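You operate a simulated robot arm through the tools that you are given. There is no shell and no other tool.

The job below is to be done with a simulated two-armed robot. You get a single attempt, and the scene is never put back.

Task
Lay the longer base board into the blue shell and slide the MARKET card into the sleeve.
Fine: open the latch of holder three for the board and shut it again. Where these are worked on the way, their far stop is far enough and under half their travel is too little: latch of holder three.
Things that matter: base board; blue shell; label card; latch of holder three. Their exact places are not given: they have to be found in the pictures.

The check looks at the end state, three seconds after you hand in, the way a careful person would. Anything else that was tipped, shoved, dropped, spilled or broken makes it a failure.

Robot
Two 7-joint arms with two-finger parallel grippers on one trunk, on a base that drives. Base frame: it is fixed to the floor where the robot stands at the start and does not move with it; the origin is under the middle of the robot, x ahead of it, y to its left, z up; the surface under the hand at the start is at about z = 0.86. Lengths are in m, angles in degrees, forces in N, time in s.
The left shoulder is at the start at [0.062, 0.196, 1.279], the right one opposite. With the tool pointing down near the work surface each hand reaches from about 0.1 to 0.68 m from the robot's upright axis, wherever it stands, measured 20 degrees to its own side. Places, roughly: blue shell [0.6, 0.2, 0.9]; latch of holder three [0.6, 0.1, 1.2]. Payload 1.57 kg a hand.
The TCP of each hand is the grasp point between the finger pads, 0.03 m short of the fingertips. In the tool frame z runs along the fingers and y along their closing line. Largest opening 0.11 m; finger width 0.024, thickness 0.012; the body of the gripper, 0.048 by 0.112 m, starts 0.078 m behind the TCP.
Orientation is told as [roll, pitch, yaw] about the base's x, y, z axes, in that order, counted from this pose: with the fingers straight down and closing along the base's y, the tool's x points along the base's -x, its y along +y and its z along -z.

Tools
- The arms move only by the tool move_arm. It takes "left_deltas", "right_deltas" or both (then of equal length, played together; a hand with none holds still); each is a list of rows, each a list of 3 entries, a list of its own where there are three numbers: the shift along the base's x, y, z in m, then the turn, a rotation vector about the base's x, y, z in degrees, then the closure, from 0 (fully open) to 1 (shut). In form: [[[dx, dy, dz], [ax, ay, az], jaw], ...]. A call has 1 to 20 rows; each row shifts and turns the commanded pose from where the row before left it. A row lasts 0.2 s, in which the tool goes at most 0.05 m and 8.6 degrees; a call with a longer step from one row to the next is refused whole, and so is a gripper value outside its range. Where a pose cannot be reached the arm comes as near as it can. A force on the tool above 90 N (or 10 N above the force at the start of the call, whichever is more), or a blocked arm, ends the call early, and 0.2 s more pass. The fingers move at their own pace (about 0.072 m/s each) and stop on an object; they squeeze with about 24 N. The grip force told is the motor's: it shows also when the fingers shut on nothing. Time passes only in rows, and 0.2 s behind the last, so rows that do not move let the fingers close. The reply holds the time, the measured pose of the TCP, the force on the tool along the base axes, the opening and the grip force, in the units named above and with some noise, with the torque about the TCP (base axes, N m) and any sound that the robot's microphone picked up.
- Cameras (640 x 400 px; columns grow to the right, rows downward): "scene" is now at [0.0854, -0.0153, 1.8634]; the picture's right is [-0.31, -0.95, -0.00], its down [-0.83, 0.27, -0.50] and it looks along [0.47, -0.15, -0.87] (base axes); focal length 281 px, centre (320, 200). "left" rides on the left gripper at [0.07, -0.016, -0.141] in its tool frame; the picture's right is [0.23, 0.97, 0.00], its down [-0.86, 0.20, -0.48] and it looks along [-0.47, 0.11, 0.88] (tool axes); focal length 222 px, centre (320, 200). "right" rides on the right gripper at [0.07, 0.016, -0.141] in its tool frame; the picture's right is [-0.23, 0.97, 0.00], its down [-0.86, -0.20, -0.48] and it looks along [-0.47, -0.11, 0.88] (tool axes); focal length 222 px, centre (320, 200).
- get_image(camera): a new picture of that camera. It takes no simulated time.
- slide_trunk(by): slides the trunk up (or, below 0, down) by that many m; the arms and the scene camera ride with it, the base frame stays. It gives what a move gives, with no picture.
- drive_base(legs): drives the robot by 1 to 6 legs, each [ahead, left, turn to the left] in m, m and degrees, along the robot's own axes; the way and the turn of a leg run together, so that a leg with both is an arc; at most 1.5 m and 180 degrees a leg. The arms and the cameras ride along, it lands a little off, and it stops where it bumps. It gives what a move gives.
- head_to(pan, tilt): turns the head with the scene camera to pan (to the left, within 86 degrees either way) and tilt (down, from -29 to 69), counted from straight ahead of the robot. It gives what a move gives.
- measure_at(camera, pixels): for up to 12 pixels [column, row] of the newest picture of that camera ("zoom" is the newest enlarged one), the place [x, y, z] in the base frame of the surface seen there, good to about 0.002 m, but the place of the scene camera against the robot may be out by one fixed shift of up to 0.025 m in any direction. It takes no simulated time.
- close_up(camera, box): a new picture of the part [left, top, right, bottom] of that camera's present view, enlarged. It takes no simulated time.
- sign_off(): hands the job in; it is judged then, once.

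Unless the task says otherwise, let go and move clear before handing in.

The tools are called by a JSON object that holds its "method" and its "body". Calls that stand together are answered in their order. move_arm: Moves the arms, as the interface text tells. Its arguments: {"type":"object","properties":{"left_deltas":{"type":"array"},"right_deltas":{"type":"array"}},"required":[]} The other tools are called the same way: slide_trunk (by) slides the trunk up or down; drive_base (legs) drives the base; head_to (pan, tilt) turns the head that bears the scene camera; get_image (camera) takes a picture; measure_at (camera, pixels) gives the place of the surface under pixels of a picture; close_up (camera, box) takes an enlarged picture of a part of a camera's view; sign_off () hands the job in.

At the start:

```text
clock: 0.0
left_tcp_pos: [0.447, 0.0589, 1.292]
left_tcp_rot: [0.0, 0.0, -0.1]
left_contact_force: [-0.1, -0.2, 0.3]
left_torque: [0.0, 0.02, 0.02]
left_width: 0.1101
left_grasp_force: 0.1
right_tcp_pos: [0.4142, -0.3146, 1.3792]
right_tcp_rot: [0.0, 0.0, 0.0]
right_contact_force: [-0.5, -0.3, 0.0]
right_torque: [0.0, -0.03, 0.01]
right_width: 0.1101
right_grasp_force: 0.0
trunk travel left (down, up): [-0.875, 0.115]
robot x, y, heading: [0.0036, -0.004, 0.1]
head pan, tilt: [-17.9, 60.2]
```

scene: 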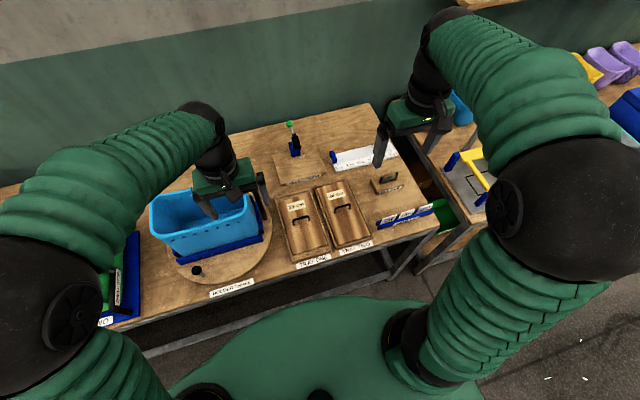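
right: 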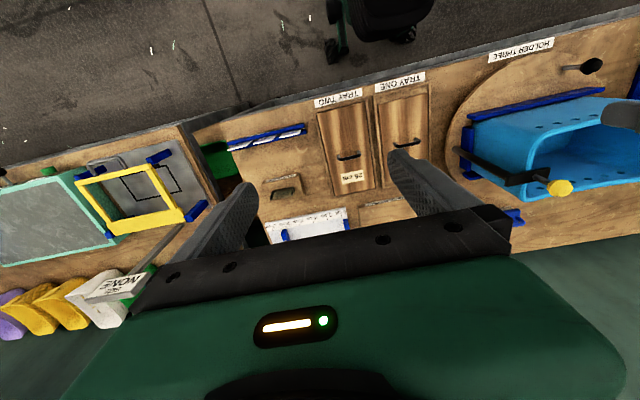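
left: 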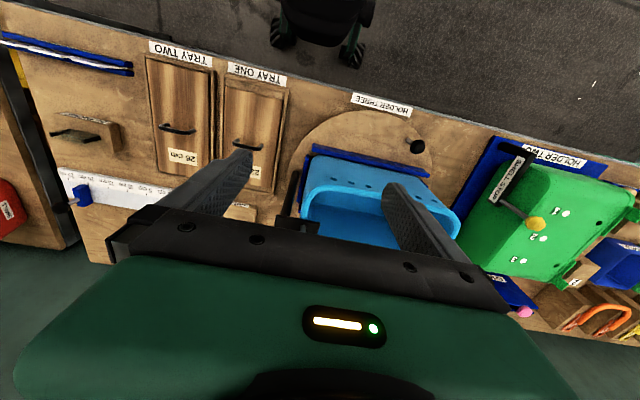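

The scene shows a blue shell near (205,222) on a turntable labelled HOLDER THREE, two sliding-lid trays at (305,225) and (342,218), and cards in a rack at (405,215). I'll enlarge the views to read details.

{"method": "close_up", "body": {"camera": "scene", "box": [120, 100, 300, 310]}}

{"method": "close_up", "body": {"camera": "scene", "box": [260, 100, 460, 270]}}

{"method": "close_up", "body": {"camera": "left", "box": [0, 30, 320, 230]}}

{"method": "close_up", "body": {"camera": "left", "box": [260, 80, 640, 340]}}

{"method": "close_up", "body": {"camera": "right", "box": [200, 30, 460, 250]}}

{"method": "close_up", "body": {"camera": "right", "box": [400, 20, 640, 240]}}

```text
1.90 times, centred on (210, 205) of scene
```

zoom: 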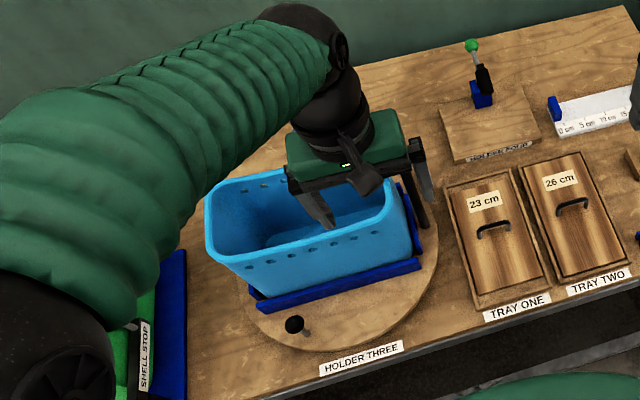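

```text
2.35 times, centred on (360, 185) of scene
```

zoom: 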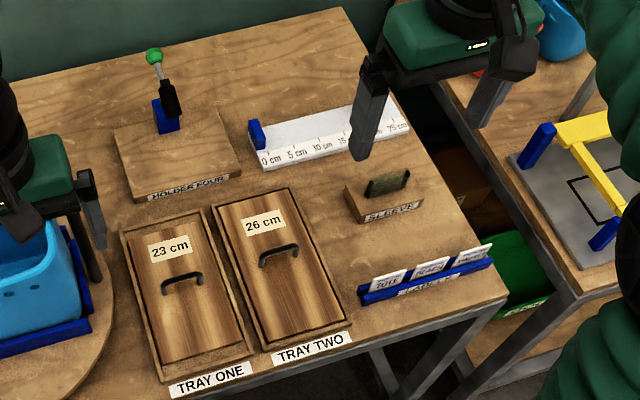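

```text
2.00 times, centred on (160, 130) of left
```

zoom: 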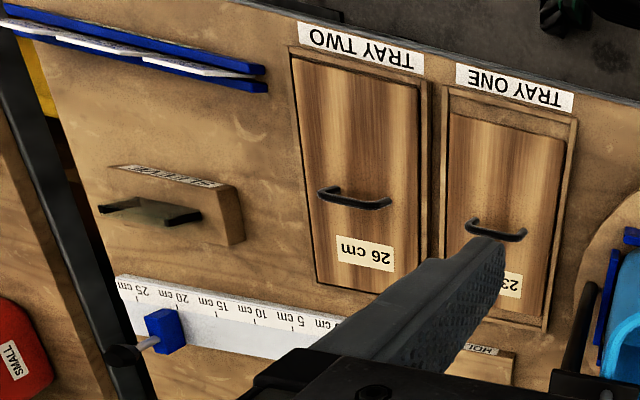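

```text
1.54 times, centred on (450, 210) of left
```

zoom: 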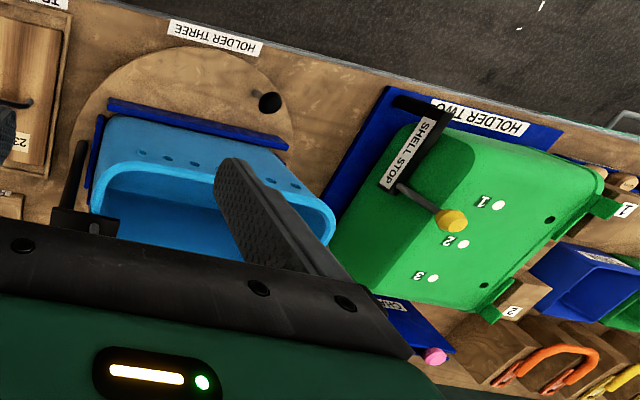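

```text
1.82 times, centred on (330, 140) of right
```

zoom: 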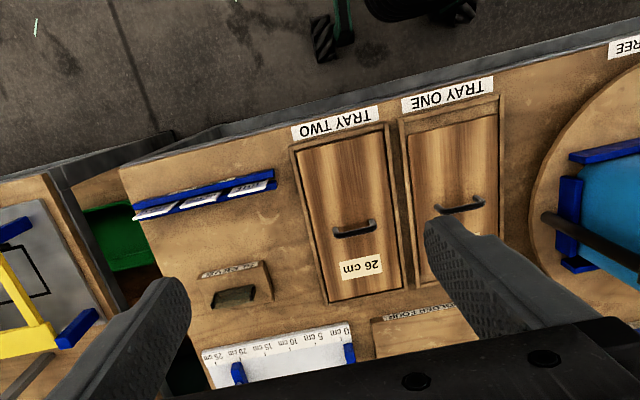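

```text
1.82 times, centred on (520, 130) of right
```

zoom: 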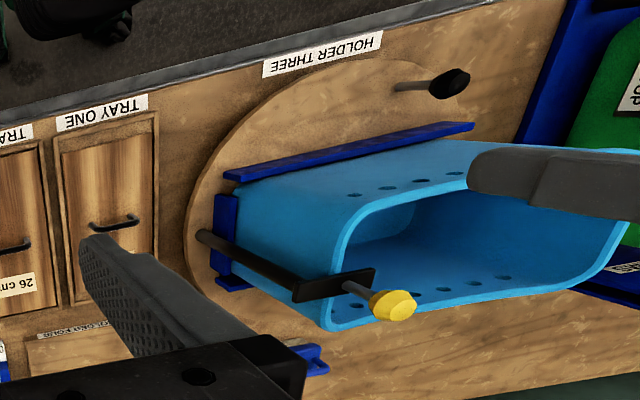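

The trays carry "23 cm" and "26 cm" lids, and a post with a yellow knob at right picture (~560,187) looks like holder three's latch. I'll measure some points for a map of the scene.

{"method": "measure_at", "body": {"camera": "right", "pixels": [[561, 187], [540, 179], [520, 180], [458, 153], [349, 156], [402, 147], [285, 190], [301, 128], [246, 144], [585, 67], [345, 220], [284, 236]]}}

{"method": "measure_at", "body": {"camera": "left", "pixels": [[307, 160], [304, 225], [460, 212], [430, 175], [370, 235], [290, 227], [296, 185], [416, 146], [250, 113], [180, 97], [85, 133], [95, 200]]}}

{"method": "measure_at", "body": {"camera": "scene", "pixels": [[150, 200], [163, 235], [255, 215], [246, 190], [200, 220], [342, 208], [306, 217], [397, 218], [387, 178], [290, 125], [240, 260], [196, 271]]}}

```text
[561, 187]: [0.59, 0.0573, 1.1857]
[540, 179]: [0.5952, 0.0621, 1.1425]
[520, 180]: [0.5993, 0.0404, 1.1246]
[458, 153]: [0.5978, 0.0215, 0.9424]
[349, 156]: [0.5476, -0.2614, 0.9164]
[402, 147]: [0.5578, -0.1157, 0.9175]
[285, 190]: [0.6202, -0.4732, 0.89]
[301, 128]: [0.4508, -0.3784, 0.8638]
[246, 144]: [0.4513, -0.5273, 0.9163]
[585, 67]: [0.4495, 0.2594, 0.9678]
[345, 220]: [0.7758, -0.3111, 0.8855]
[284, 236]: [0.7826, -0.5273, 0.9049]
```

```text
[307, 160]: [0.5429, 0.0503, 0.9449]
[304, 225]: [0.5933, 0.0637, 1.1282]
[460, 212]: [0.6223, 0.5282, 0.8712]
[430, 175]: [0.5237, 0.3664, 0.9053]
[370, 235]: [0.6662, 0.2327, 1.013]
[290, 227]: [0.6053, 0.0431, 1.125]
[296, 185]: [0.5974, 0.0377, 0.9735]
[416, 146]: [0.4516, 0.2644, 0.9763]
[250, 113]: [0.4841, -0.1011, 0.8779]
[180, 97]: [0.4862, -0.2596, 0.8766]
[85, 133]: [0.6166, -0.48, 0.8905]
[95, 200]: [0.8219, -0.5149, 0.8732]
```

```text
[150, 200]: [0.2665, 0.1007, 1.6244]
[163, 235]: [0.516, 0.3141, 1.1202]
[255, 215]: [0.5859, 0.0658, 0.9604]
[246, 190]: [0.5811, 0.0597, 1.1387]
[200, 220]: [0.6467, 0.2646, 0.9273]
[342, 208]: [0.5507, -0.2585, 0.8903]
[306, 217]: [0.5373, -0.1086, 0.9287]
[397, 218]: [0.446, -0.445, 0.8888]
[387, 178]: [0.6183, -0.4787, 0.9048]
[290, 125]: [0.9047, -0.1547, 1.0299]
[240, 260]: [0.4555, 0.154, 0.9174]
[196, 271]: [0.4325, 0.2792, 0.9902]
```

The latch arm sits near (0.59, 0.06, 1.13), with a crosspiece over the shell's right wall. I'll pull the left hand back and up to clear the view, and look again.

{"method": "move_arm", "body": {"left_deltas": [[[-0.02, 0.03, 0.03], [0, 0, 0], 0], [[-0.02, 0.03, 0.03], [0, 0, 0], 0], [[-0.02, 0.03, 0.03], [0, 0, 0], 0], [[-0.02, 0.03, 0.02], [0, 0, 0], 0], [[-0.02, 0.03, 0.0], [0, 0, 0], 0], [[-0.02, 0.03, 0.0], [0, 0, 0], 0], [[-0.02, 0.03, 0.0], [0, 0, 0], 0]]}}

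{"method": "head_to", "body": {"pan": 5, "tilt": 50}}

{"method": "get_image", "body": {"camera": "scene"}}

{"method": "get_image", "body": {"camera": "left"}}

```text
clock: 1.6
left_tcp_pos: [0.3035, 0.2702, 1.4035]
left_tcp_rot: [-0.1, 0.0, 0.0]
left_contact_force: [-0.8, 0.3, -0.1]
left_torque: [0.0, -0.01, -0.03]
left_width: 0.1101
left_grasp_force: 0.0
right_tcp_pos: [0.4126, -0.3129, 1.3805]
right_tcp_rot: [0.0, 0.0, -0.1]
right_contact_force: [0.3, 0.4, 0.3]
right_torque: [-0.04, -0.03, 0.01]
right_width: 0.11
right_grasp_force: 0.2
trunk travel left (down, up): [-0.875, 0.115]
robot x, y, heading: [-0.0032, 0.0003, 0.0]
head pan, tilt: [-17.9, 60.2]
```

```text
clock: 2.5
left_tcp_pos: [0.3052, 0.2691, 1.4034]
left_tcp_rot: [0.0, 0.1, 0.0]
left_contact_force: [0.4, 0.4, 1.0]
left_torque: [-0.03, 0.0, 0.0]
left_width: 0.11
left_grasp_force: 0.0
right_tcp_pos: [0.4137, -0.3141, 1.3787]
right_tcp_rot: [0.0, 0.0, -0.1]
right_contact_force: [0.2, -0.8, 0.4]
right_torque: [0.0, 0.0, 0.0]
right_width: 0.11
right_grasp_force: 0.1
trunk travel left (down, up): [-0.875, 0.115]
robot x, y, heading: [0.002, -0.0032, 0.1]
head pan, tilt: [5.0, 50.0]
```

```text
taken
```

scene: 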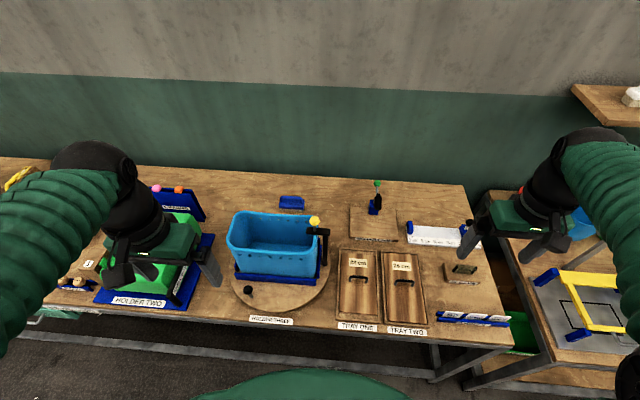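

```text
taken
```

left: 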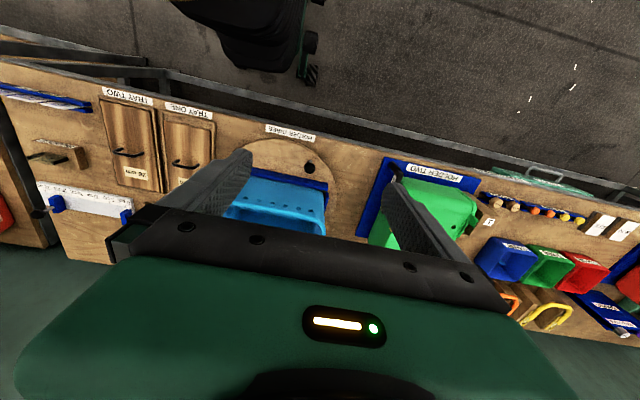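

{"method": "close_up", "body": {"camera": "scene", "box": [220, 170, 350, 330]}}

{"method": "close_up", "body": {"camera": "scene", "box": [215, 200, 335, 290]}}

{"method": "close_up", "body": {"camera": "scene", "box": [330, 170, 530, 340]}}

{"method": "close_up", "body": {"camera": "scene", "box": [425, 290, 520, 340]}}

{"method": "close_up", "body": {"camera": "scene", "box": [0, 150, 230, 330]}}

```text
2.50 times, centred on (285, 250) of scene
```

zoom: 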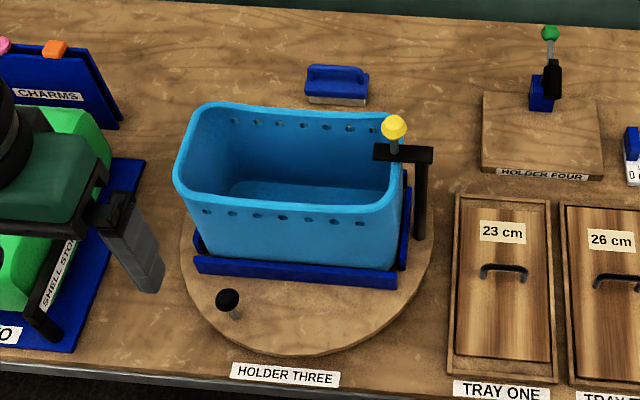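

```text
4.44 times, centred on (275, 245) of scene
```

zoom: 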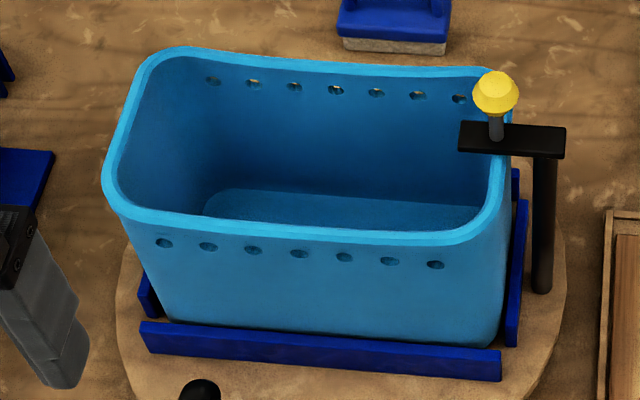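

```text
2.35 times, centred on (430, 255) of scene
```

zoom: 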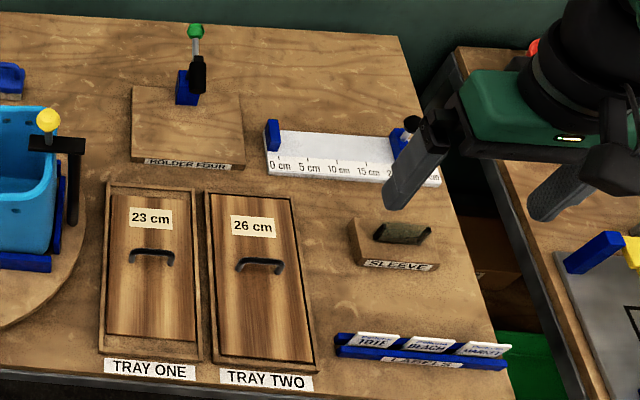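

```text
6.74 times, centred on (472, 315) of scene
```

zoom: 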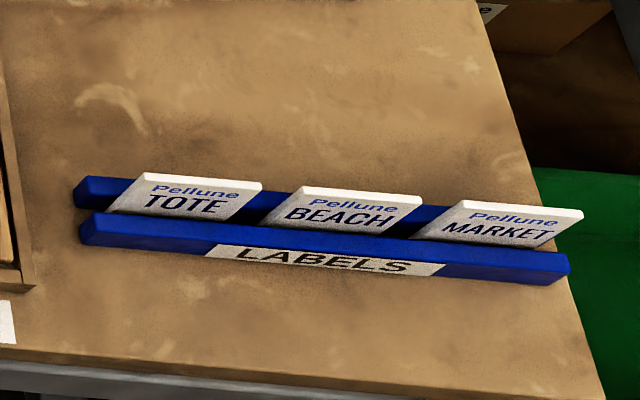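

```text
2.22 times, centred on (115, 240) of scene
```

zoom: 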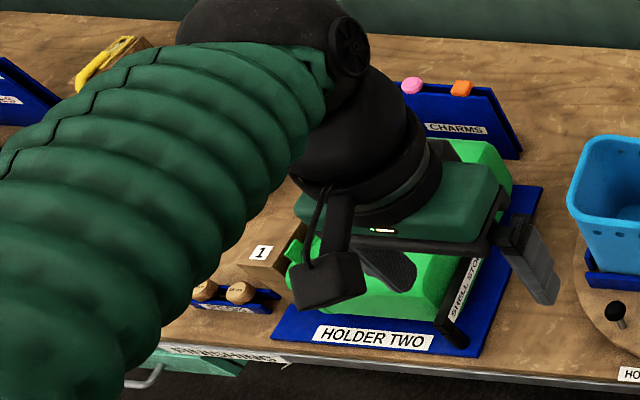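

The boards appear to lie in the trays with handles and stickers: tray one's board leaves a gap at the near end. I'll measure the board outlines from the right camera's close view.

{"method": "get_image", "body": {"camera": "right"}}

{"method": "close_up", "body": {"camera": "right", "box": [300, 60, 460, 200]}}

```text
taken
```

right: 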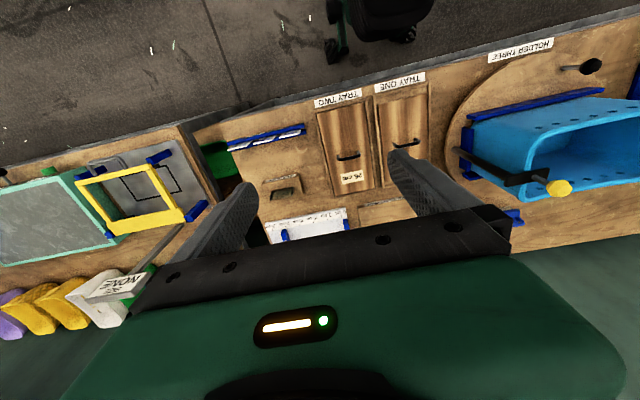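

```text
2.86 times, centred on (380, 130) of right
```

zoom: 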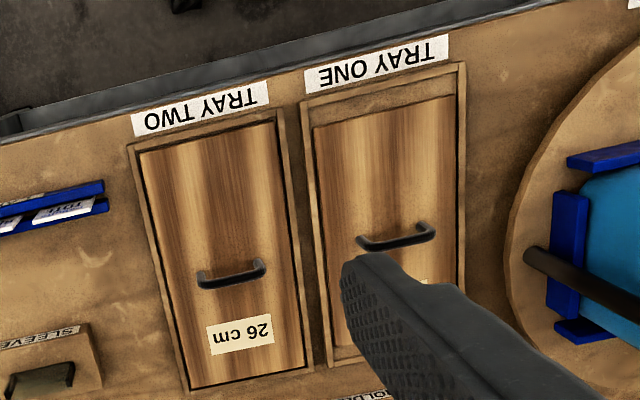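

{"method": "measure_at", "body": {"camera": "zoom", "pixels": [[142, 153], [273, 122], [190, 387], [303, 366], [129, 147], [283, 112], [320, 128], [450, 98], [205, 279], [258, 267], [215, 305], [100, 300]]}}

{"method": "measure_at", "body": {"camera": "right", "pixels": [[339, 156], [358, 152], [348, 158], [350, 180], [345, 130], [355, 165], [561, 187], [540, 176], [513, 180], [545, 178], [590, 66], [582, 68]]}}

```text
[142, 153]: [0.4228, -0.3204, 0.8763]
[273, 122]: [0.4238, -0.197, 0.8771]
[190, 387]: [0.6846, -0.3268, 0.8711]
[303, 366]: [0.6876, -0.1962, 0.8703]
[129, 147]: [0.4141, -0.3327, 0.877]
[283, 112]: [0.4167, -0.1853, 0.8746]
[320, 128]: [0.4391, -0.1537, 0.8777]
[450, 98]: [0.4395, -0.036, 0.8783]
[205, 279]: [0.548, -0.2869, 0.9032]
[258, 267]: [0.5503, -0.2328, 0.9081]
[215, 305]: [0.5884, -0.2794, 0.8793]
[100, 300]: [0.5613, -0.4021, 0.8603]
```

```text
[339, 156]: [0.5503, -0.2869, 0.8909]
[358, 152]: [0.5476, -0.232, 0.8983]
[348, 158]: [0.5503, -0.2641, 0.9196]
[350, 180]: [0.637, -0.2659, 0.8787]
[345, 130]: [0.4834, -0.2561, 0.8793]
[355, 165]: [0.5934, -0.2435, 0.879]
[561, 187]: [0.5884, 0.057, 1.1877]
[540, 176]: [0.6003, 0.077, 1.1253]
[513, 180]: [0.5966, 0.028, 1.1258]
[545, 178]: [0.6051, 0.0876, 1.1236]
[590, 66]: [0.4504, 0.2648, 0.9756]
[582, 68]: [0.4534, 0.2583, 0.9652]
```

Tray two's board measures about 0.26 × 0.125 m (x 0.424–0.686, y −0.32 to −0.197), so it's the longer one. Its handle is at (0.549, −0.26, 0.918). Next I'll bring the left hand camera over the shell to look inside and at the latch.

{"method": "move_arm", "body": {"left_deltas": [[[0.036, -0.01, 0], [0, 0, 0], 0], [[0.036, -0.01, 0], [0, 0, 0], 0], [[0.036, -0.01, 0], [0, 0, 0], 0], [[0.036, -0.01, 0], [0, 0, 0], 0], [[0.036, -0.01, 0], [0, 0, 0], 0], [[0.036, -0.01, 0], [0, 0, 0], 0], [[0.036, -0.01, 0], [0, 0, 0], 0]]}}

{"method": "get_image", "body": {"camera": "left"}}

{"method": "close_up", "body": {"camera": "left", "box": [180, 20, 440, 200]}}

```text
clock: 4.1
left_tcp_pos: [0.5598, 0.1981, 1.4019]
left_tcp_rot: [-0.1, 0.1, 0.1]
left_contact_force: [-0.1, 0.1, 0.5]
left_torque: [0.0, 0.0, 0.01]
left_width: 0.1102
left_grasp_force: 0.0
right_tcp_pos: [0.415, -0.3152, 1.3789]
right_tcp_rot: [0.1, 0.1, -0.1]
right_contact_force: [-0.2, 0.0, -0.5]
right_torque: [0.02, 0.01, 0.03]
right_width: 0.1099
right_grasp_force: 0.2
trunk travel left (down, up): [-0.875, 0.115]
robot x, y, heading: [-0.0019, -0.0013, 0.0]
head pan, tilt: [5.0, 50.0]
```

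```text
taken
```

left: 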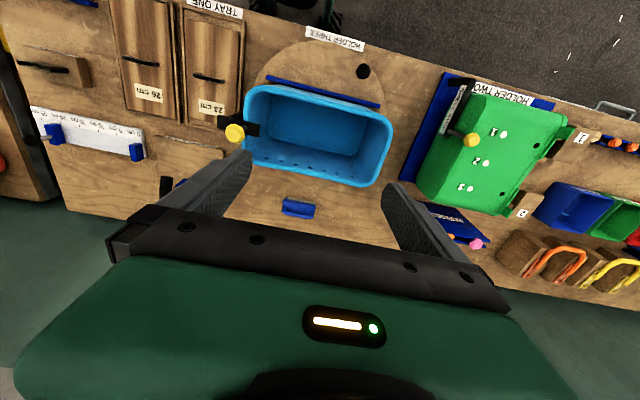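

```text
2.22 times, centred on (310, 110) of left
```

zoom: 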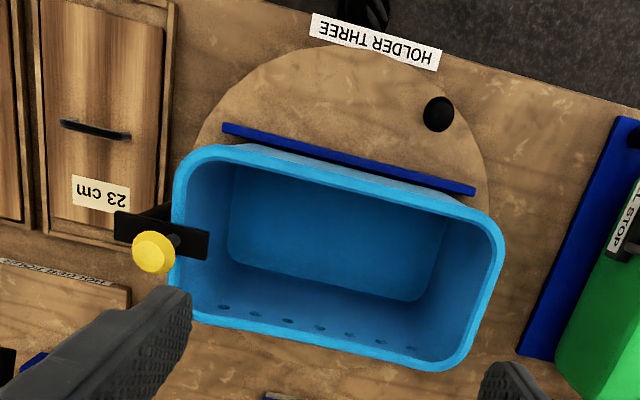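

The shell interior is clearly visible: floor corners near zoom (232,170), (228,255), (415,300), (443,218). I'll measure the floor, rim and latch.

{"method": "measure_at", "body": {"camera": "zoom", "pixels": [[240, 178], [238, 250], [410, 290], [432, 215], [330, 235], [185, 180], [485, 240], [460, 350], [205, 310], [150, 250], [195, 243], [125, 222]]}}

{"method": "measure_at", "body": {"camera": "zoom", "pixels": [[190, 160], [500, 225], [455, 368], [180, 320], [205, 238], [205, 255], [118, 215], [118, 230], [345, 165], [320, 335], [440, 115], [235, 255]]}}

{"method": "measure_at", "body": {"camera": "zoom", "pixels": [[233, 170], [440, 222], [415, 298], [228, 258], [300, 190], [280, 262], [350, 205], [340, 275], [178, 200], [183, 200], [190, 200], [200, 200]]}}

```text
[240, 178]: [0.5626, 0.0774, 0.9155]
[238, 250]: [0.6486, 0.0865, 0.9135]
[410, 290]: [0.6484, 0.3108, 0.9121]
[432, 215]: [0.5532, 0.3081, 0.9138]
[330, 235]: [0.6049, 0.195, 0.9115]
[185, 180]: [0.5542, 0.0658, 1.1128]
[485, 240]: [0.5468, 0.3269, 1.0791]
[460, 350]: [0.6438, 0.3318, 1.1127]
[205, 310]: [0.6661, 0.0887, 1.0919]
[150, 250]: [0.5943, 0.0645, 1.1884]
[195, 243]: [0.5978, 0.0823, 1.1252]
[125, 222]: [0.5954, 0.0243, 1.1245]
```

```text
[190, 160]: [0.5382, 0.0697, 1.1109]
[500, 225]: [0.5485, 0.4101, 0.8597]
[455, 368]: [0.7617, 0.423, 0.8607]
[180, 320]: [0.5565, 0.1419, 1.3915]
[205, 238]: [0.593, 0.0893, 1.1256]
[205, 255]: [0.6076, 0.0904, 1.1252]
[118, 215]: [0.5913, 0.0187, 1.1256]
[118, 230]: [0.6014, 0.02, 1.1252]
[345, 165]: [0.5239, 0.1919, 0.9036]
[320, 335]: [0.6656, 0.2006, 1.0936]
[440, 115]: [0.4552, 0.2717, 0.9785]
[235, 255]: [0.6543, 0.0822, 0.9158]
```

```text
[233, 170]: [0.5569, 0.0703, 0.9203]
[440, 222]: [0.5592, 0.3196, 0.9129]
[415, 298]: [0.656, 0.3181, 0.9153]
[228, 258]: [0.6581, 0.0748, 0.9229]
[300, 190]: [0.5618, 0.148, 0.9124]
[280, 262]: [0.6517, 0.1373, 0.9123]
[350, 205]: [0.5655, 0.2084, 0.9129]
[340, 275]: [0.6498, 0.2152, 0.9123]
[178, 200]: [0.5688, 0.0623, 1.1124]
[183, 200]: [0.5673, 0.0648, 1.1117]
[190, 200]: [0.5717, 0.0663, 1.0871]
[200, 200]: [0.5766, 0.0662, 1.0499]
```

Floor is at z≈0.9125; the fit looks tight. I'll measure the four inner walls more densely from this view.

{"method": "close_up", "body": {"camera": "left", "box": [240, 75, 400, 190]}}

```text
3.48 times, centred on (320, 132) of left
```

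zoom: 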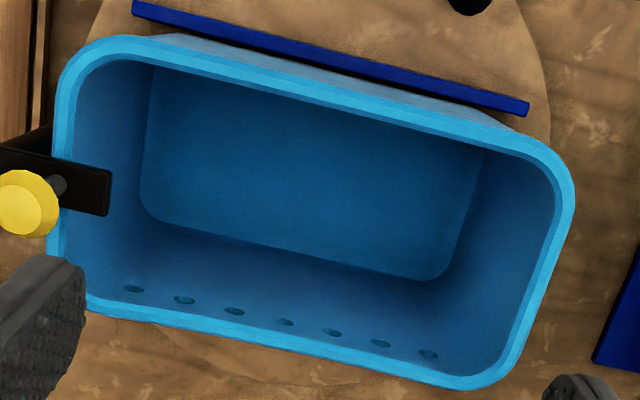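

{"method": "measure_at", "body": {"camera": "zoom", "pixels": [[62, 130], [75, 130], [90, 130], [110, 130], [130, 130], [145, 130], [155, 130], [475, 200], [490, 205], [510, 210], [535, 215], [555, 220]]}}

{"method": "measure_at", "body": {"camera": "zoom", "pixels": [[465, 200], [570, 220], [470, 180], [460, 225], [300, 235], [295, 250], [292, 265], [288, 290], [280, 335], [278, 348], [330, 85], [330, 97]]}}

{"method": "measure_at", "body": {"camera": "zoom", "pixels": [[330, 108], [330, 115], [330, 125], [60, 210], [56, 240], [70, 180], [500, 360], [480, 378], [125, 45], [160, 45], [145, 190], [148, 110]]}}

```text
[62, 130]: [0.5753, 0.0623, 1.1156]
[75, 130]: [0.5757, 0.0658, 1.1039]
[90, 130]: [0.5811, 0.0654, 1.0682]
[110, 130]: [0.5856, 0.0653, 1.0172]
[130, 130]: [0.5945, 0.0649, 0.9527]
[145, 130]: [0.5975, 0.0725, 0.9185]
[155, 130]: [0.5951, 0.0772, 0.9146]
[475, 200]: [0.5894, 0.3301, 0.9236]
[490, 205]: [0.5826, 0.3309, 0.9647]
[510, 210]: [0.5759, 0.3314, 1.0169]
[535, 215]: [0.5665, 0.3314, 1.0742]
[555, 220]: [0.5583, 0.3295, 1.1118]
```

```text
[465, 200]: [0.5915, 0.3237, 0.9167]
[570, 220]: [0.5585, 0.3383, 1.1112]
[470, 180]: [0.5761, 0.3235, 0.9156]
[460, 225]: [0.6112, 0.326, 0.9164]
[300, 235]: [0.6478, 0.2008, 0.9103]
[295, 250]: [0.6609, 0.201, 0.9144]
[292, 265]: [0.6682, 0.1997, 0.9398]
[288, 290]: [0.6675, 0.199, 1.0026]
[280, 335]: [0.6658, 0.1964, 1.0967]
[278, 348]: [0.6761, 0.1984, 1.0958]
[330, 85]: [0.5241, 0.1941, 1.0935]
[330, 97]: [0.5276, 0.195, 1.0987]
```

```text
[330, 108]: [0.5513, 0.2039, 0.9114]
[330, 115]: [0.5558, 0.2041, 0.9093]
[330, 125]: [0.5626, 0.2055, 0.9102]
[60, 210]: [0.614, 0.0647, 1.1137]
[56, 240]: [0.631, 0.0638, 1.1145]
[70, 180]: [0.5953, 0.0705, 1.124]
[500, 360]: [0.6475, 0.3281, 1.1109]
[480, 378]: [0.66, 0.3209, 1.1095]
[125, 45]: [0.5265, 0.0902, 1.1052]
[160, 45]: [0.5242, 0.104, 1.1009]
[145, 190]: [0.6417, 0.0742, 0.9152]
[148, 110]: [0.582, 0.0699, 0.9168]
```

Inner cavity is about x 0.53–0.667, y 0.065–0.331, aligned with the axes; the latch bar runs y 0.019–0.090 at z 1.125, on a post near (0.598, 0.027). I'll view the latch from other angles.

{"method": "close_up", "body": {"camera": "scene", "box": [290, 205, 345, 285]}}

{"method": "close_up", "body": {"camera": "right", "box": [440, 130, 600, 230]}}

{"method": "close_up", "body": {"camera": "left", "box": [200, 90, 280, 150]}}

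```text
5.00 times, centred on (318, 245) of scene
```

zoom: 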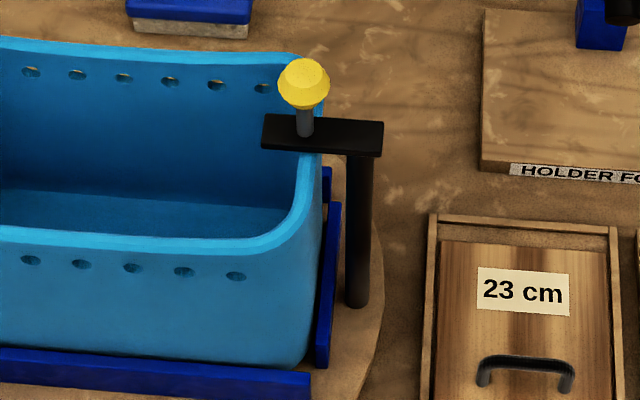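

```text
4.00 times, centred on (520, 180) of right
```

zoom: 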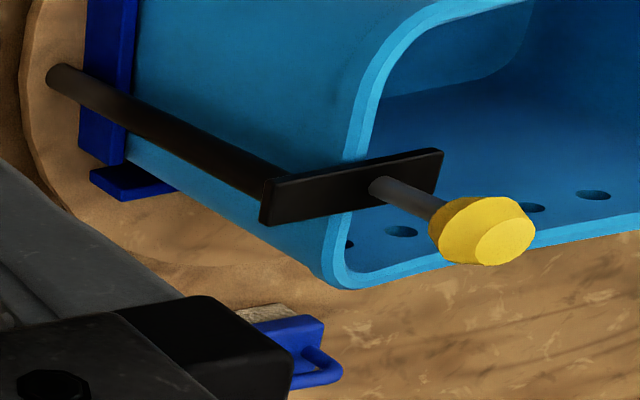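

```text
6.67 times, centred on (240, 120) of left
```

zoom: 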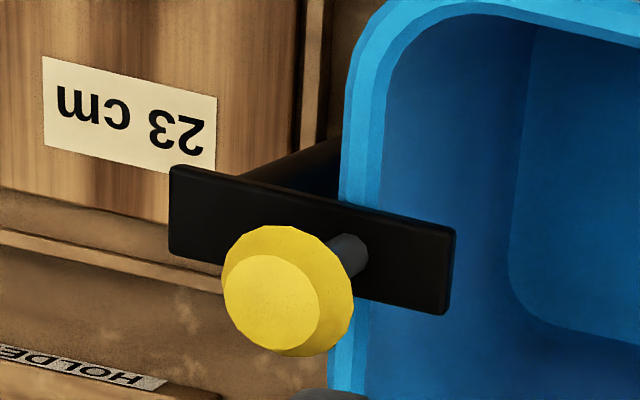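

The latch is a bar swinging on a vertical post, with the knob on top. I'll pin down the knob, stem foot and bar ends.

{"method": "measure_at", "body": {"camera": "zoom", "pixels": [[275, 300], [350, 250], [290, 235], [340, 320], [230, 290], [180, 180], [180, 240], [445, 240], [440, 300], [340, 160], [300, 270], [400, 260]]}}

{"method": "close_up", "body": {"camera": "right", "box": [440, 130, 600, 230]}}

{"method": "measure_at", "body": {"camera": "zoom", "pixels": [[65, 80], [160, 125], [250, 170], [485, 230], [505, 240], [460, 225], [395, 190], [430, 205], [275, 205], [440, 160], [455, 215], [530, 215]]}}

```text
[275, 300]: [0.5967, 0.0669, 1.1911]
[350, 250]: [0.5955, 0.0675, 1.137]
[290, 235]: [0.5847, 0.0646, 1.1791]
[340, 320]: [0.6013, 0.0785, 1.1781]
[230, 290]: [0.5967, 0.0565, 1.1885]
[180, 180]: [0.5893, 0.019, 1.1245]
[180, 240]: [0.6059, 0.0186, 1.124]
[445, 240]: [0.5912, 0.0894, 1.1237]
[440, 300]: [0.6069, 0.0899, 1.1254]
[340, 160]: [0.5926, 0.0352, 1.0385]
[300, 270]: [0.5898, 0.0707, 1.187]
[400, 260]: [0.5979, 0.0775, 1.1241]
```

```text
4.00 times, centred on (520, 180) of right
```

zoom: 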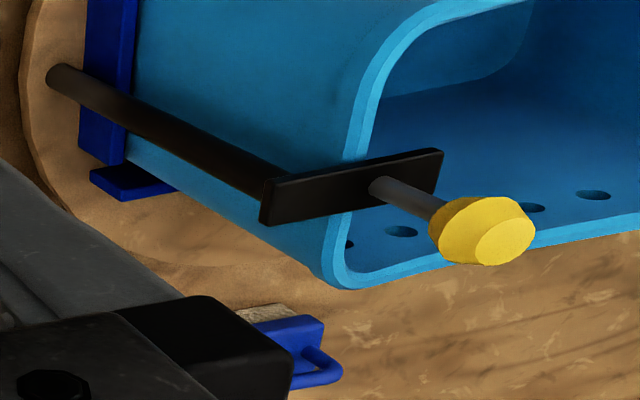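

```text
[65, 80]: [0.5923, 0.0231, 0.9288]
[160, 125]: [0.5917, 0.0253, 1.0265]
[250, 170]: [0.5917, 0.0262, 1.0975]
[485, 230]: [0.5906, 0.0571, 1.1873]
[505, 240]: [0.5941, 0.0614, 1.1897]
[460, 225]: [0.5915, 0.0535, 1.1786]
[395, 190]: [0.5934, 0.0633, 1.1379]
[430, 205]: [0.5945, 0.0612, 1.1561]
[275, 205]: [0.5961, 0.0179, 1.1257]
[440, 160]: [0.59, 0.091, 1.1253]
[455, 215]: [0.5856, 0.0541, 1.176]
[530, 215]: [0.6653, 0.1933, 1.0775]
```

Pivot is near (0.598, 0.029) and the knob is centred near (0.598, 0.067, 1.178). I'll bring the left hand above the knob.

{"method": "move_arm", "body": {"left_deltas": [[[0.01, -0.033, -0.02], [0, 0, 0], 0], [[0.01, -0.033, -0.02], [0, 0, 0], 0], [[0.01, -0.033, -0.03], [0, 0, 0], 0], [[0.008, -0.032, -0.03], [0, 0, 0], 0], [[0, 0, -0.04], [0, 0, 0], 0], [[0, 0, 0], [0, 0, 0], 0]]}}

{"method": "get_image", "body": {"camera": "left"}}

```text
clock: 5.5
left_tcp_pos: [0.5956, 0.069, 1.262]
left_tcp_rot: [0.0, 0.0, 0.0]
left_contact_force: [0.0, 0.1, -0.2]
left_torque: [0.0, 0.01, -0.02]
left_width: 0.11
left_grasp_force: 0.1
right_tcp_pos: [0.4134, -0.3136, 1.3792]
right_tcp_rot: [0.1, 0.1, 0.0]
right_contact_force: [0.4, 0.4, 0.0]
right_torque: [0.02, -0.03, 0.02]
right_width: 0.11
right_grasp_force: 0.2
trunk travel left (down, up): [-0.875, 0.115]
robot x, y, heading: [-0.0003, -0.003, -0.2]
head pan, tilt: [5.0, 50.0]
```

```text
taken
```

left: 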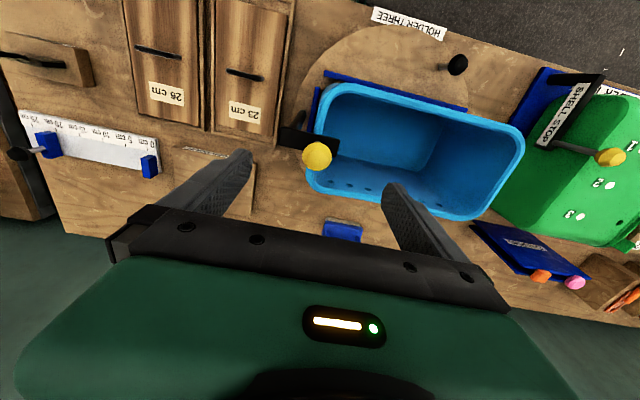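

The knob lies between the fingers at (317,155). I'll lower to it and close.

{"method": "move_arm", "body": {"left_deltas": [[[0.001, -0.001, -0.03], [0, 0, 0], 0], [[0, 0, -0.03], [0, 0, 0], 0], [[0, 0, -0.022], [0, 0, 0], 0], [[0, 0, 0], [0, 0, 0], 0.5], [[0, 0, 0], [0, 0, 0], 0.8], [[0, 0, 0], [0, 0, 0], 1], [[0, 0, 0], [0, 0, 0], 1]]}}

{"method": "get_image", "body": {"camera": "left"}}

```text
clock: 7.1
left_tcp_pos: [0.5974, 0.0661, 1.1801]
left_tcp_rot: [0.1, -0.1, 0.0]
left_contact_force: [0.2, -3.9, 0.1]
left_torque: [0.09, 0.06, 0.0]
left_width: 0.0313
left_grasp_force: 33.7
right_tcp_pos: [0.4136, -0.316, 1.3779]
right_tcp_rot: [0.1, -0.1, 0.0]
right_contact_force: [0.4, 0.3, -0.6]
right_torque: [-0.02, 0.01, 0.01]
right_width: 0.1101
right_grasp_force: 0.0
trunk travel left (down, up): [-0.875, 0.115]
robot x, y, heading: [0.0011, 0.0006, 0.1]
head pan, tilt: [5.0, 50.0]
```

```text
taken
```

left: 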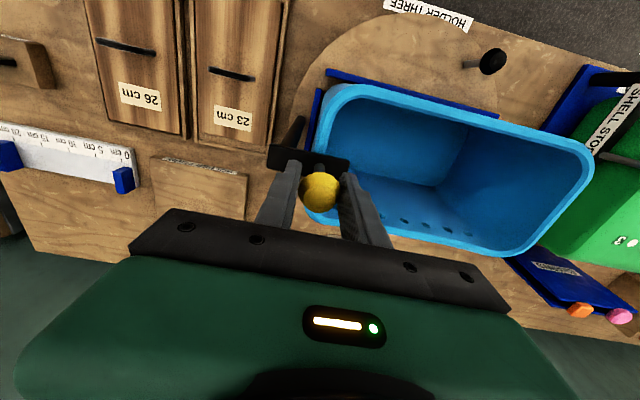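

The knob is held (width 0.031). I'll try swinging a few degrees toward the robot and watch the force.

{"method": "move_arm", "body": {"left_deltas": [[[-0.004, 0, 0], [0, 0, 6], 1], [[-0.004, -0.0006, 0], [0, 0, 6], 1], [[0, 0, 0], [0, 0, 0], 1]]}}

```text
clock: 7.9
left_tcp_pos: [0.5884, 0.0658, 1.1797]
left_tcp_rot: [0.1, 0.0, 12.1]
left_contact_force: [2.6, -6.4, -3.4]
left_torque: [-0.02, -0.03, 0.0]
left_width: 0.031
left_grasp_force: 40.0
right_tcp_pos: [0.4138, -0.3154, 1.3791]
right_tcp_rot: [0.1, 0.0, -0.1]
right_contact_force: [0.2, -0.1, -0.5]
right_torque: [0.01, -0.02, 0.02]
right_width: 0.1101
right_grasp_force: 0.1
trunk travel left (down, up): [-0.875, 0.115]
robot x, y, heading: [0.0002, -0.0009, 0.1]
head pan, tilt: [5.0, 50.0]
```

It moved with only ~3 N resistance. I'll check the picture that the bar followed.

{"method": "close_up", "body": {"camera": "left", "box": [230, 90, 410, 250]}}

{"method": "close_up", "body": {"camera": "scene", "box": [270, 185, 360, 285]}}

```text
2.50 times, centred on (320, 170) of left
```

zoom: 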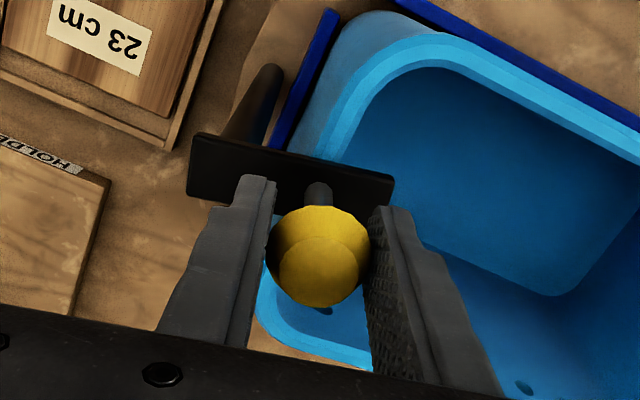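

```text
4.00 times, centred on (315, 235) of scene
```

zoom: 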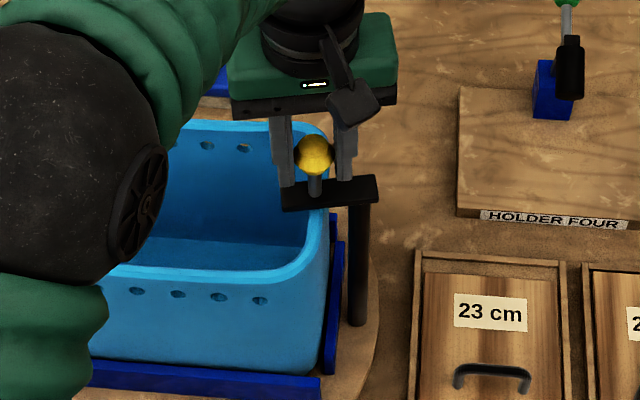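

The bar followed toward the robot. I'll continue the arc about the post.

{"method": "move_arm", "body": {"left_deltas": [[[-0.0051, -0.0015, 0], [0, 0, 8], 1], [[-0.0048, -0.0021, 0], [0, 0, 8], 1], [[-0.0045, -0.0029, 0], [0, 0, 8], 1], [[-0.0041, -0.0034, 0], [0, 0, 8], 1], [[0, 0, 0], [0, 0, 0], 1]]}}

{"method": "close_up", "body": {"camera": "left", "box": [230, 90, 410, 250]}}

```text
clock: 9.1
left_tcp_pos: [0.5726, 0.054, 1.1788]
left_tcp_rot: [0.1, -0.1, 44.2]
left_contact_force: [9.3, -8.2, -2.8]
left_torque: [0.01, -0.21, 0.01]
left_width: 0.0309
left_grasp_force: 39.7
right_tcp_pos: [0.416, -0.3166, 1.3775]
right_tcp_rot: [0.1, 0.0, 0.1]
right_contact_force: [0.5, -0.2, -0.1]
right_torque: [-0.01, -0.01, -0.01]
right_width: 0.1099
right_grasp_force: 0.0
trunk travel left (down, up): [-0.875, 0.115]
robot x, y, heading: [-0.0022, 0.0017, 0.1]
head pan, tilt: [5.0, 50.0]
```

```text
2.50 times, centred on (320, 170) of left
```

zoom: 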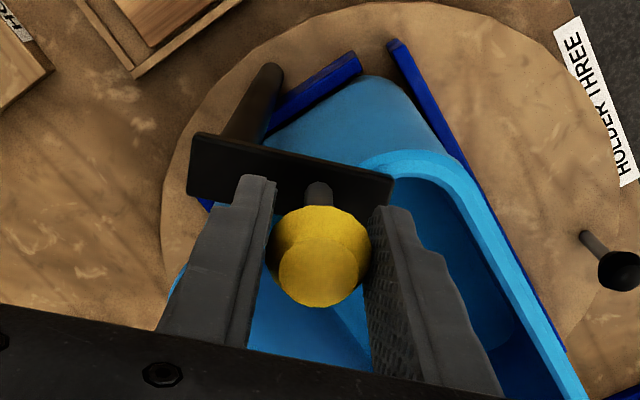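

The bar follows; the reaction points toward the pivot, so my radius is a bit too large. I'll continue with a small inward correction.

{"method": "move_arm", "body": {"left_deltas": [[[-0.0022, -0.0047, 0], [0, 0, 8], 1], [[-0.0027, -0.0045, 0], [0, 0, 8], 1], [[-0.002, -0.0047, 0], [0, 0, 8], 1], [[-0.0015, -0.005, 0], [0, 0, 8], 1], [[0, 0, 0], [0, 0, 0], 1]]}}

{"method": "close_up", "body": {"camera": "left", "box": [230, 90, 410, 250]}}

```text
clock: 10.3
left_tcp_pos: [0.5641, 0.0382, 1.1797]
left_tcp_rot: [0.1, 0.0, 76.1]
left_contact_force: [11.3, -1.4, 0.9]
left_torque: [0.14, -0.07, 0.06]
left_width: 0.0312
left_grasp_force: 40.0
right_tcp_pos: [0.4151, -0.3143, 1.3776]
right_tcp_rot: [0.0, 0.1, 0.0]
right_contact_force: [0.6, 0.1, -0.5]
right_torque: [-0.01, 0.0, 0.0]
right_width: 0.1102
right_grasp_force: 0.1
trunk travel left (down, up): [-0.875, 0.115]
robot x, y, heading: [0.0006, -0.0011, -0.2]
head pan, tilt: [5.0, 50.0]
```

```text
2.50 times, centred on (320, 170) of left
```

zoom: 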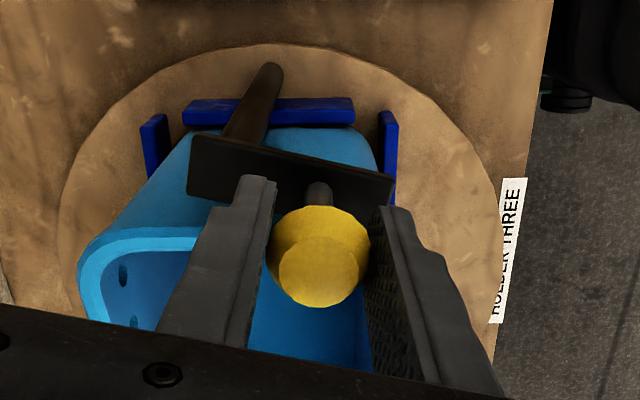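

At 76° now, still free. I'll keep going until I find the far stop.

{"method": "move_arm", "body": {"left_deltas": [[[0.0003, -0.005, 0], [0, 0, 8], 1], [[0.0003, -0.005, 0], [0, 0, 8], 1], [[0.0006, -0.005, 0], [0, 0, 8], 1], [[0, 0, 0], [0, 0, 0], 1]]}}

{"method": "close_up", "body": {"camera": "left", "box": [230, 90, 410, 250]}}

```text
clock: 11.3
left_tcp_pos: [0.5641, 0.0233, 1.1806]
left_tcp_rot: [0.1, -0.1, 100.1]
left_contact_force: [7.4, 1.6, 1.7]
left_torque: [0.12, -0.03, -0.01]
left_width: 0.0309
left_grasp_force: 39.7
right_tcp_pos: [0.4139, -0.3151, 1.3788]
right_tcp_rot: [0.0, 0.1, 0.1]
right_contact_force: [0.3, 0.5, -0.2]
right_torque: [0.02, 0.01, 0.03]
right_width: 0.1101
right_grasp_force: 0.1
trunk travel left (down, up): [-0.875, 0.115]
robot x, y, heading: [-0.0011, 0.0006, -0.1]
head pan, tilt: [5.0, 50.0]
```

```text
2.50 times, centred on (320, 170) of left
```

zoom: 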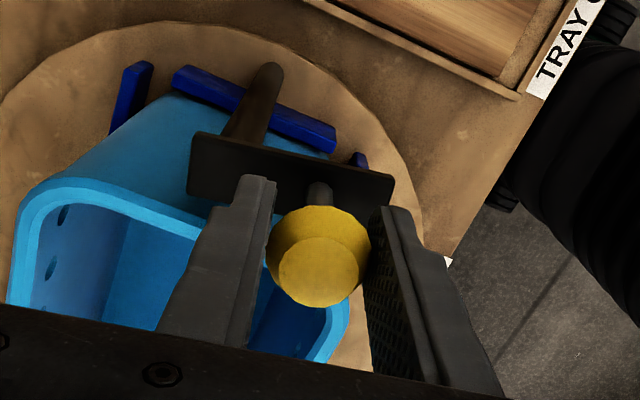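

No stop yet at 100°; I'll swing on.

{"method": "move_arm", "body": {"left_deltas": [[[0.0015, -0.0048, 0], [0, 0, 8], 1], [[0.002, -0.0047, 0], [0, 0, 8], 1], [[0, 0, 0], [0, 0, 0], 1]]}}

{"method": "close_up", "body": {"camera": "left", "box": [230, 90, 410, 250]}}

```text
clock: 12.1
left_tcp_pos: [0.5721, 0.0195, 1.1841]
left_tcp_rot: [0.0, 0.0, 117.2]
left_contact_force: [2.2, 1.3, -25.5]
left_torque: [-0.1, -0.14, -0.35]
left_width: 0.0314
left_grasp_force: 40.4
right_tcp_pos: [0.415, -0.3166, 1.3782]
right_tcp_rot: [0.2, 0.1, -0.1]
right_contact_force: [0.7, 0.5, -0.1]
right_torque: [0.01, -0.04, 0.0]
right_width: 0.11
right_grasp_force: 0.0
trunk travel left (down, up): [-0.875, 0.115]
robot x, y, heading: [0.0032, -0.0004, 0.2]
head pan, tilt: [5.0, 50.0]
```

```text
2.50 times, centred on (320, 170) of left
```

zoom: 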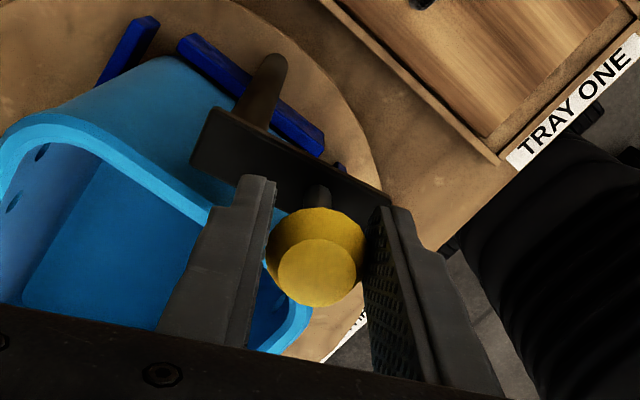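

Resistance and a slight slip: the bar lags the fingers at about 105°, so it is at its far stop. I'll let go and rise clear.

{"method": "move_arm", "body": {"left_deltas": [[[-0.002, 0, -0.002], [0, 0, 0], 0.8], [[0, 0, 0], [0, 0, 0], 0], [[0, 0, 0], [0, 0, 0], 0], [[0, 0, 0], [0, 0, 0], 0], [[0, 0, 0.03], [0, 0, 0], 0], [[0, 0, 0.04], [0, 0, 0], 0], [[0, 0, 0.04], [0, 0, 0], 0], [[0, 0, 0.04], [0, 0, 0], 0]]}}

{"method": "close_up", "body": {"camera": "right", "box": [440, 130, 600, 230]}}

{"method": "get_image", "body": {"camera": "left"}}

```text
clock: 13.9
left_tcp_pos: [0.5619, 0.0078, 1.33]
left_tcp_rot: [0.0, 0.1, 115.8]
left_contact_force: [0.0, 0.0, 0.4]
left_torque: [-0.02, -0.04, 0.02]
left_width: 0.1102
left_grasp_force: 0.1
right_tcp_pos: [0.4128, -0.315, 1.3802]
right_tcp_rot: [0.1, 0.0, -0.1]
right_contact_force: [0.0, -1.6, -0.1]
right_torque: [0.04, -0.01, 0.05]
right_width: 0.1099
right_grasp_force: 0.1
trunk travel left (down, up): [-0.875, 0.115]
robot x, y, heading: [-0.0017, -0.0041, -0.1]
head pan, tilt: [5.0, 50.0]
```

```text
4.00 times, centred on (520, 180) of right
```

zoom: 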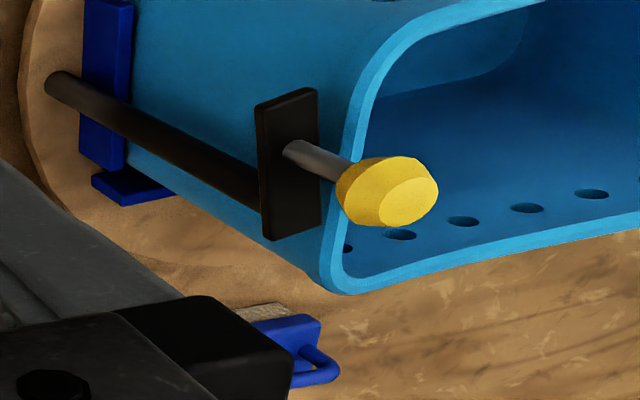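

```text
taken
```

left: 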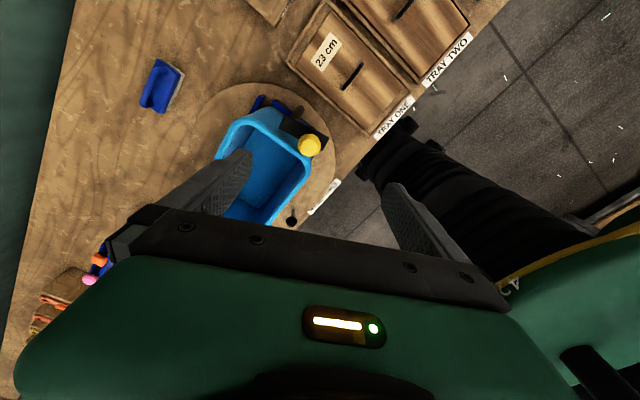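

The bar now lies along x, clear of the opening. I'll measure its angle.

{"method": "measure_at", "body": {"camera": "zoom", "pixels": [[262, 105], [312, 95], [275, 232], [315, 215], [300, 160], [390, 195], [405, 205]]}}

{"method": "measure_at", "body": {"camera": "left", "pixels": [[310, 144], [296, 126], [270, 135], [292, 217]]}}

```text
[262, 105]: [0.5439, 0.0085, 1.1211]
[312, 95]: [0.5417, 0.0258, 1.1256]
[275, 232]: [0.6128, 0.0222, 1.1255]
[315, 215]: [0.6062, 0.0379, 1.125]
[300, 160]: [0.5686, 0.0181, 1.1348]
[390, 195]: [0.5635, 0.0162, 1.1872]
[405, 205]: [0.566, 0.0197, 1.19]
```

```text
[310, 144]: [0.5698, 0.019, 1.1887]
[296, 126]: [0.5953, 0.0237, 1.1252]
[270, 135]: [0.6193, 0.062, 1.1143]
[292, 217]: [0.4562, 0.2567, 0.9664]
```

The bar has swung about 101° to (0.542,0.017)–(0.61,0.03), so the opening is free. Now I'll park the left hand and bring the right hand over tray two's handle, turned −90°.

{"method": "move_arm", "body": {"left_deltas": [[[0, 0.01, 0.03], [0, 0, -8.2], 0], [[-0.01, 0.02, 0.03], [0, 0, -8.2], 0], [[-0.014, 0.026, 0.01], [0, 0, -8.2], 0], [[-0.016, 0.026, 0], [0, 0, -8.2], 0], [[-0.016, 0.026, 0], [0, 0, -8.2], 0], [[-0.016, 0.026, 0], [0, 0, -8.2], 0], [[-0.016, 0.026, 0], [0, 0, -8.2], 0], [[-0.016, 0.026, 0], [0, 0, -8.2], 0], [[-0.016, 0.026, 0], [0, 0, -8.2], 0], [[-0.016, 0.026, 0], [0, 0, -8.2], 0], [[-0.016, 0.026, 0], [0, 0, -8.2], 0], [[-0.016, 0.026, 0], [0, 0, -8.2], 0], [[-0.016, 0.02, 0], [0, 0, -8.2], 0], [[0, 0, 0], [0, 0, -8.2], 0]], "right_deltas": [[[0, 0, 0], [0, 0, 0], 0], [[0, 0, 0], [0, 0, 0], 0], [[0.0113, 0.0046, -0.018], [0, 0, -7.5], 0], [[0.0113, 0.0046, -0.018], [0, 0, -7.5], 0], [[0.0113, 0.0046, -0.018], [0, 0, -7.5], 0], [[0.0113, 0.0046, -0.018], [0, 0, -7.5], 0], [[0.0113, 0.0046, -0.018], [0, 0, -7.5], 0], [[0.0113, 0.0046, -0.018], [0, 0, -7.5], 0], [[0.0113, 0.0046, -0.018], [0, 0, -7.5], 0], [[0.0113, 0.0046, -0.018], [0, 0, -7.5], 0], [[0.0113, 0.0046, -0.018], [0, 0, -7.5], 0], [[0.0113, 0.0046, -0.018], [0, 0, -7.5], 0], [[0.0113, 0.0046, -0.018], [0, 0, -7.5], 0], [[0.0113, 0.0046, -0.018], [0, 0, -7.5], 0]]}}

{"method": "get_image", "body": {"camera": "right"}}

{"method": "get_image", "body": {"camera": "scene"}}

```text
clock: 16.9
left_tcp_pos: [0.3821, 0.3259, 1.3979]
left_tcp_rot: [0.0, 0.2, 0.9]
left_contact_force: [0.0, 0.5, 0.5]
left_torque: [0.03, 0.04, 0.0]
left_width: 0.1101
left_grasp_force: 0.2
right_tcp_pos: [0.5502, -0.2577, 1.1628]
right_tcp_rot: [-0.1, 0.0, -90.1]
right_contact_force: [0.2, -0.3, -0.3]
right_torque: [-0.01, 0.04, 0.02]
right_width: 0.11
right_grasp_force: 0.0
trunk travel left (down, up): [-0.875, 0.115]
robot x, y, heading: [-0.0003, -0.0009, 0.2]
head pan, tilt: [5.0, 50.0]
```

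```text
taken
```

right: 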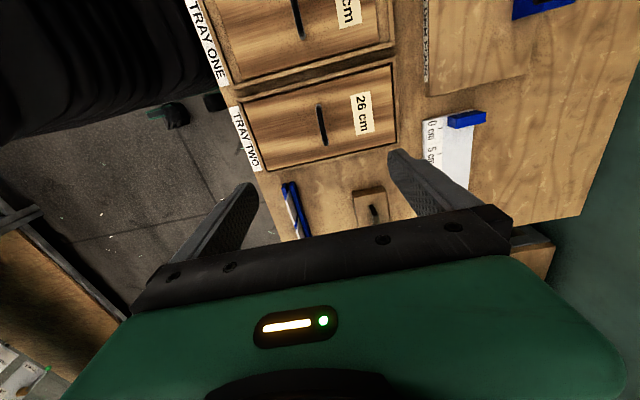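

```text
taken
```

scene: 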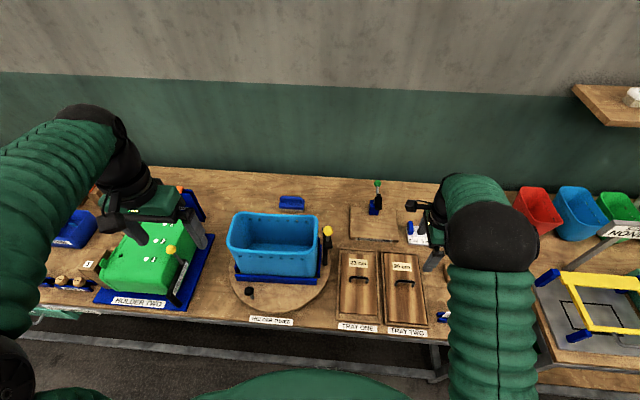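

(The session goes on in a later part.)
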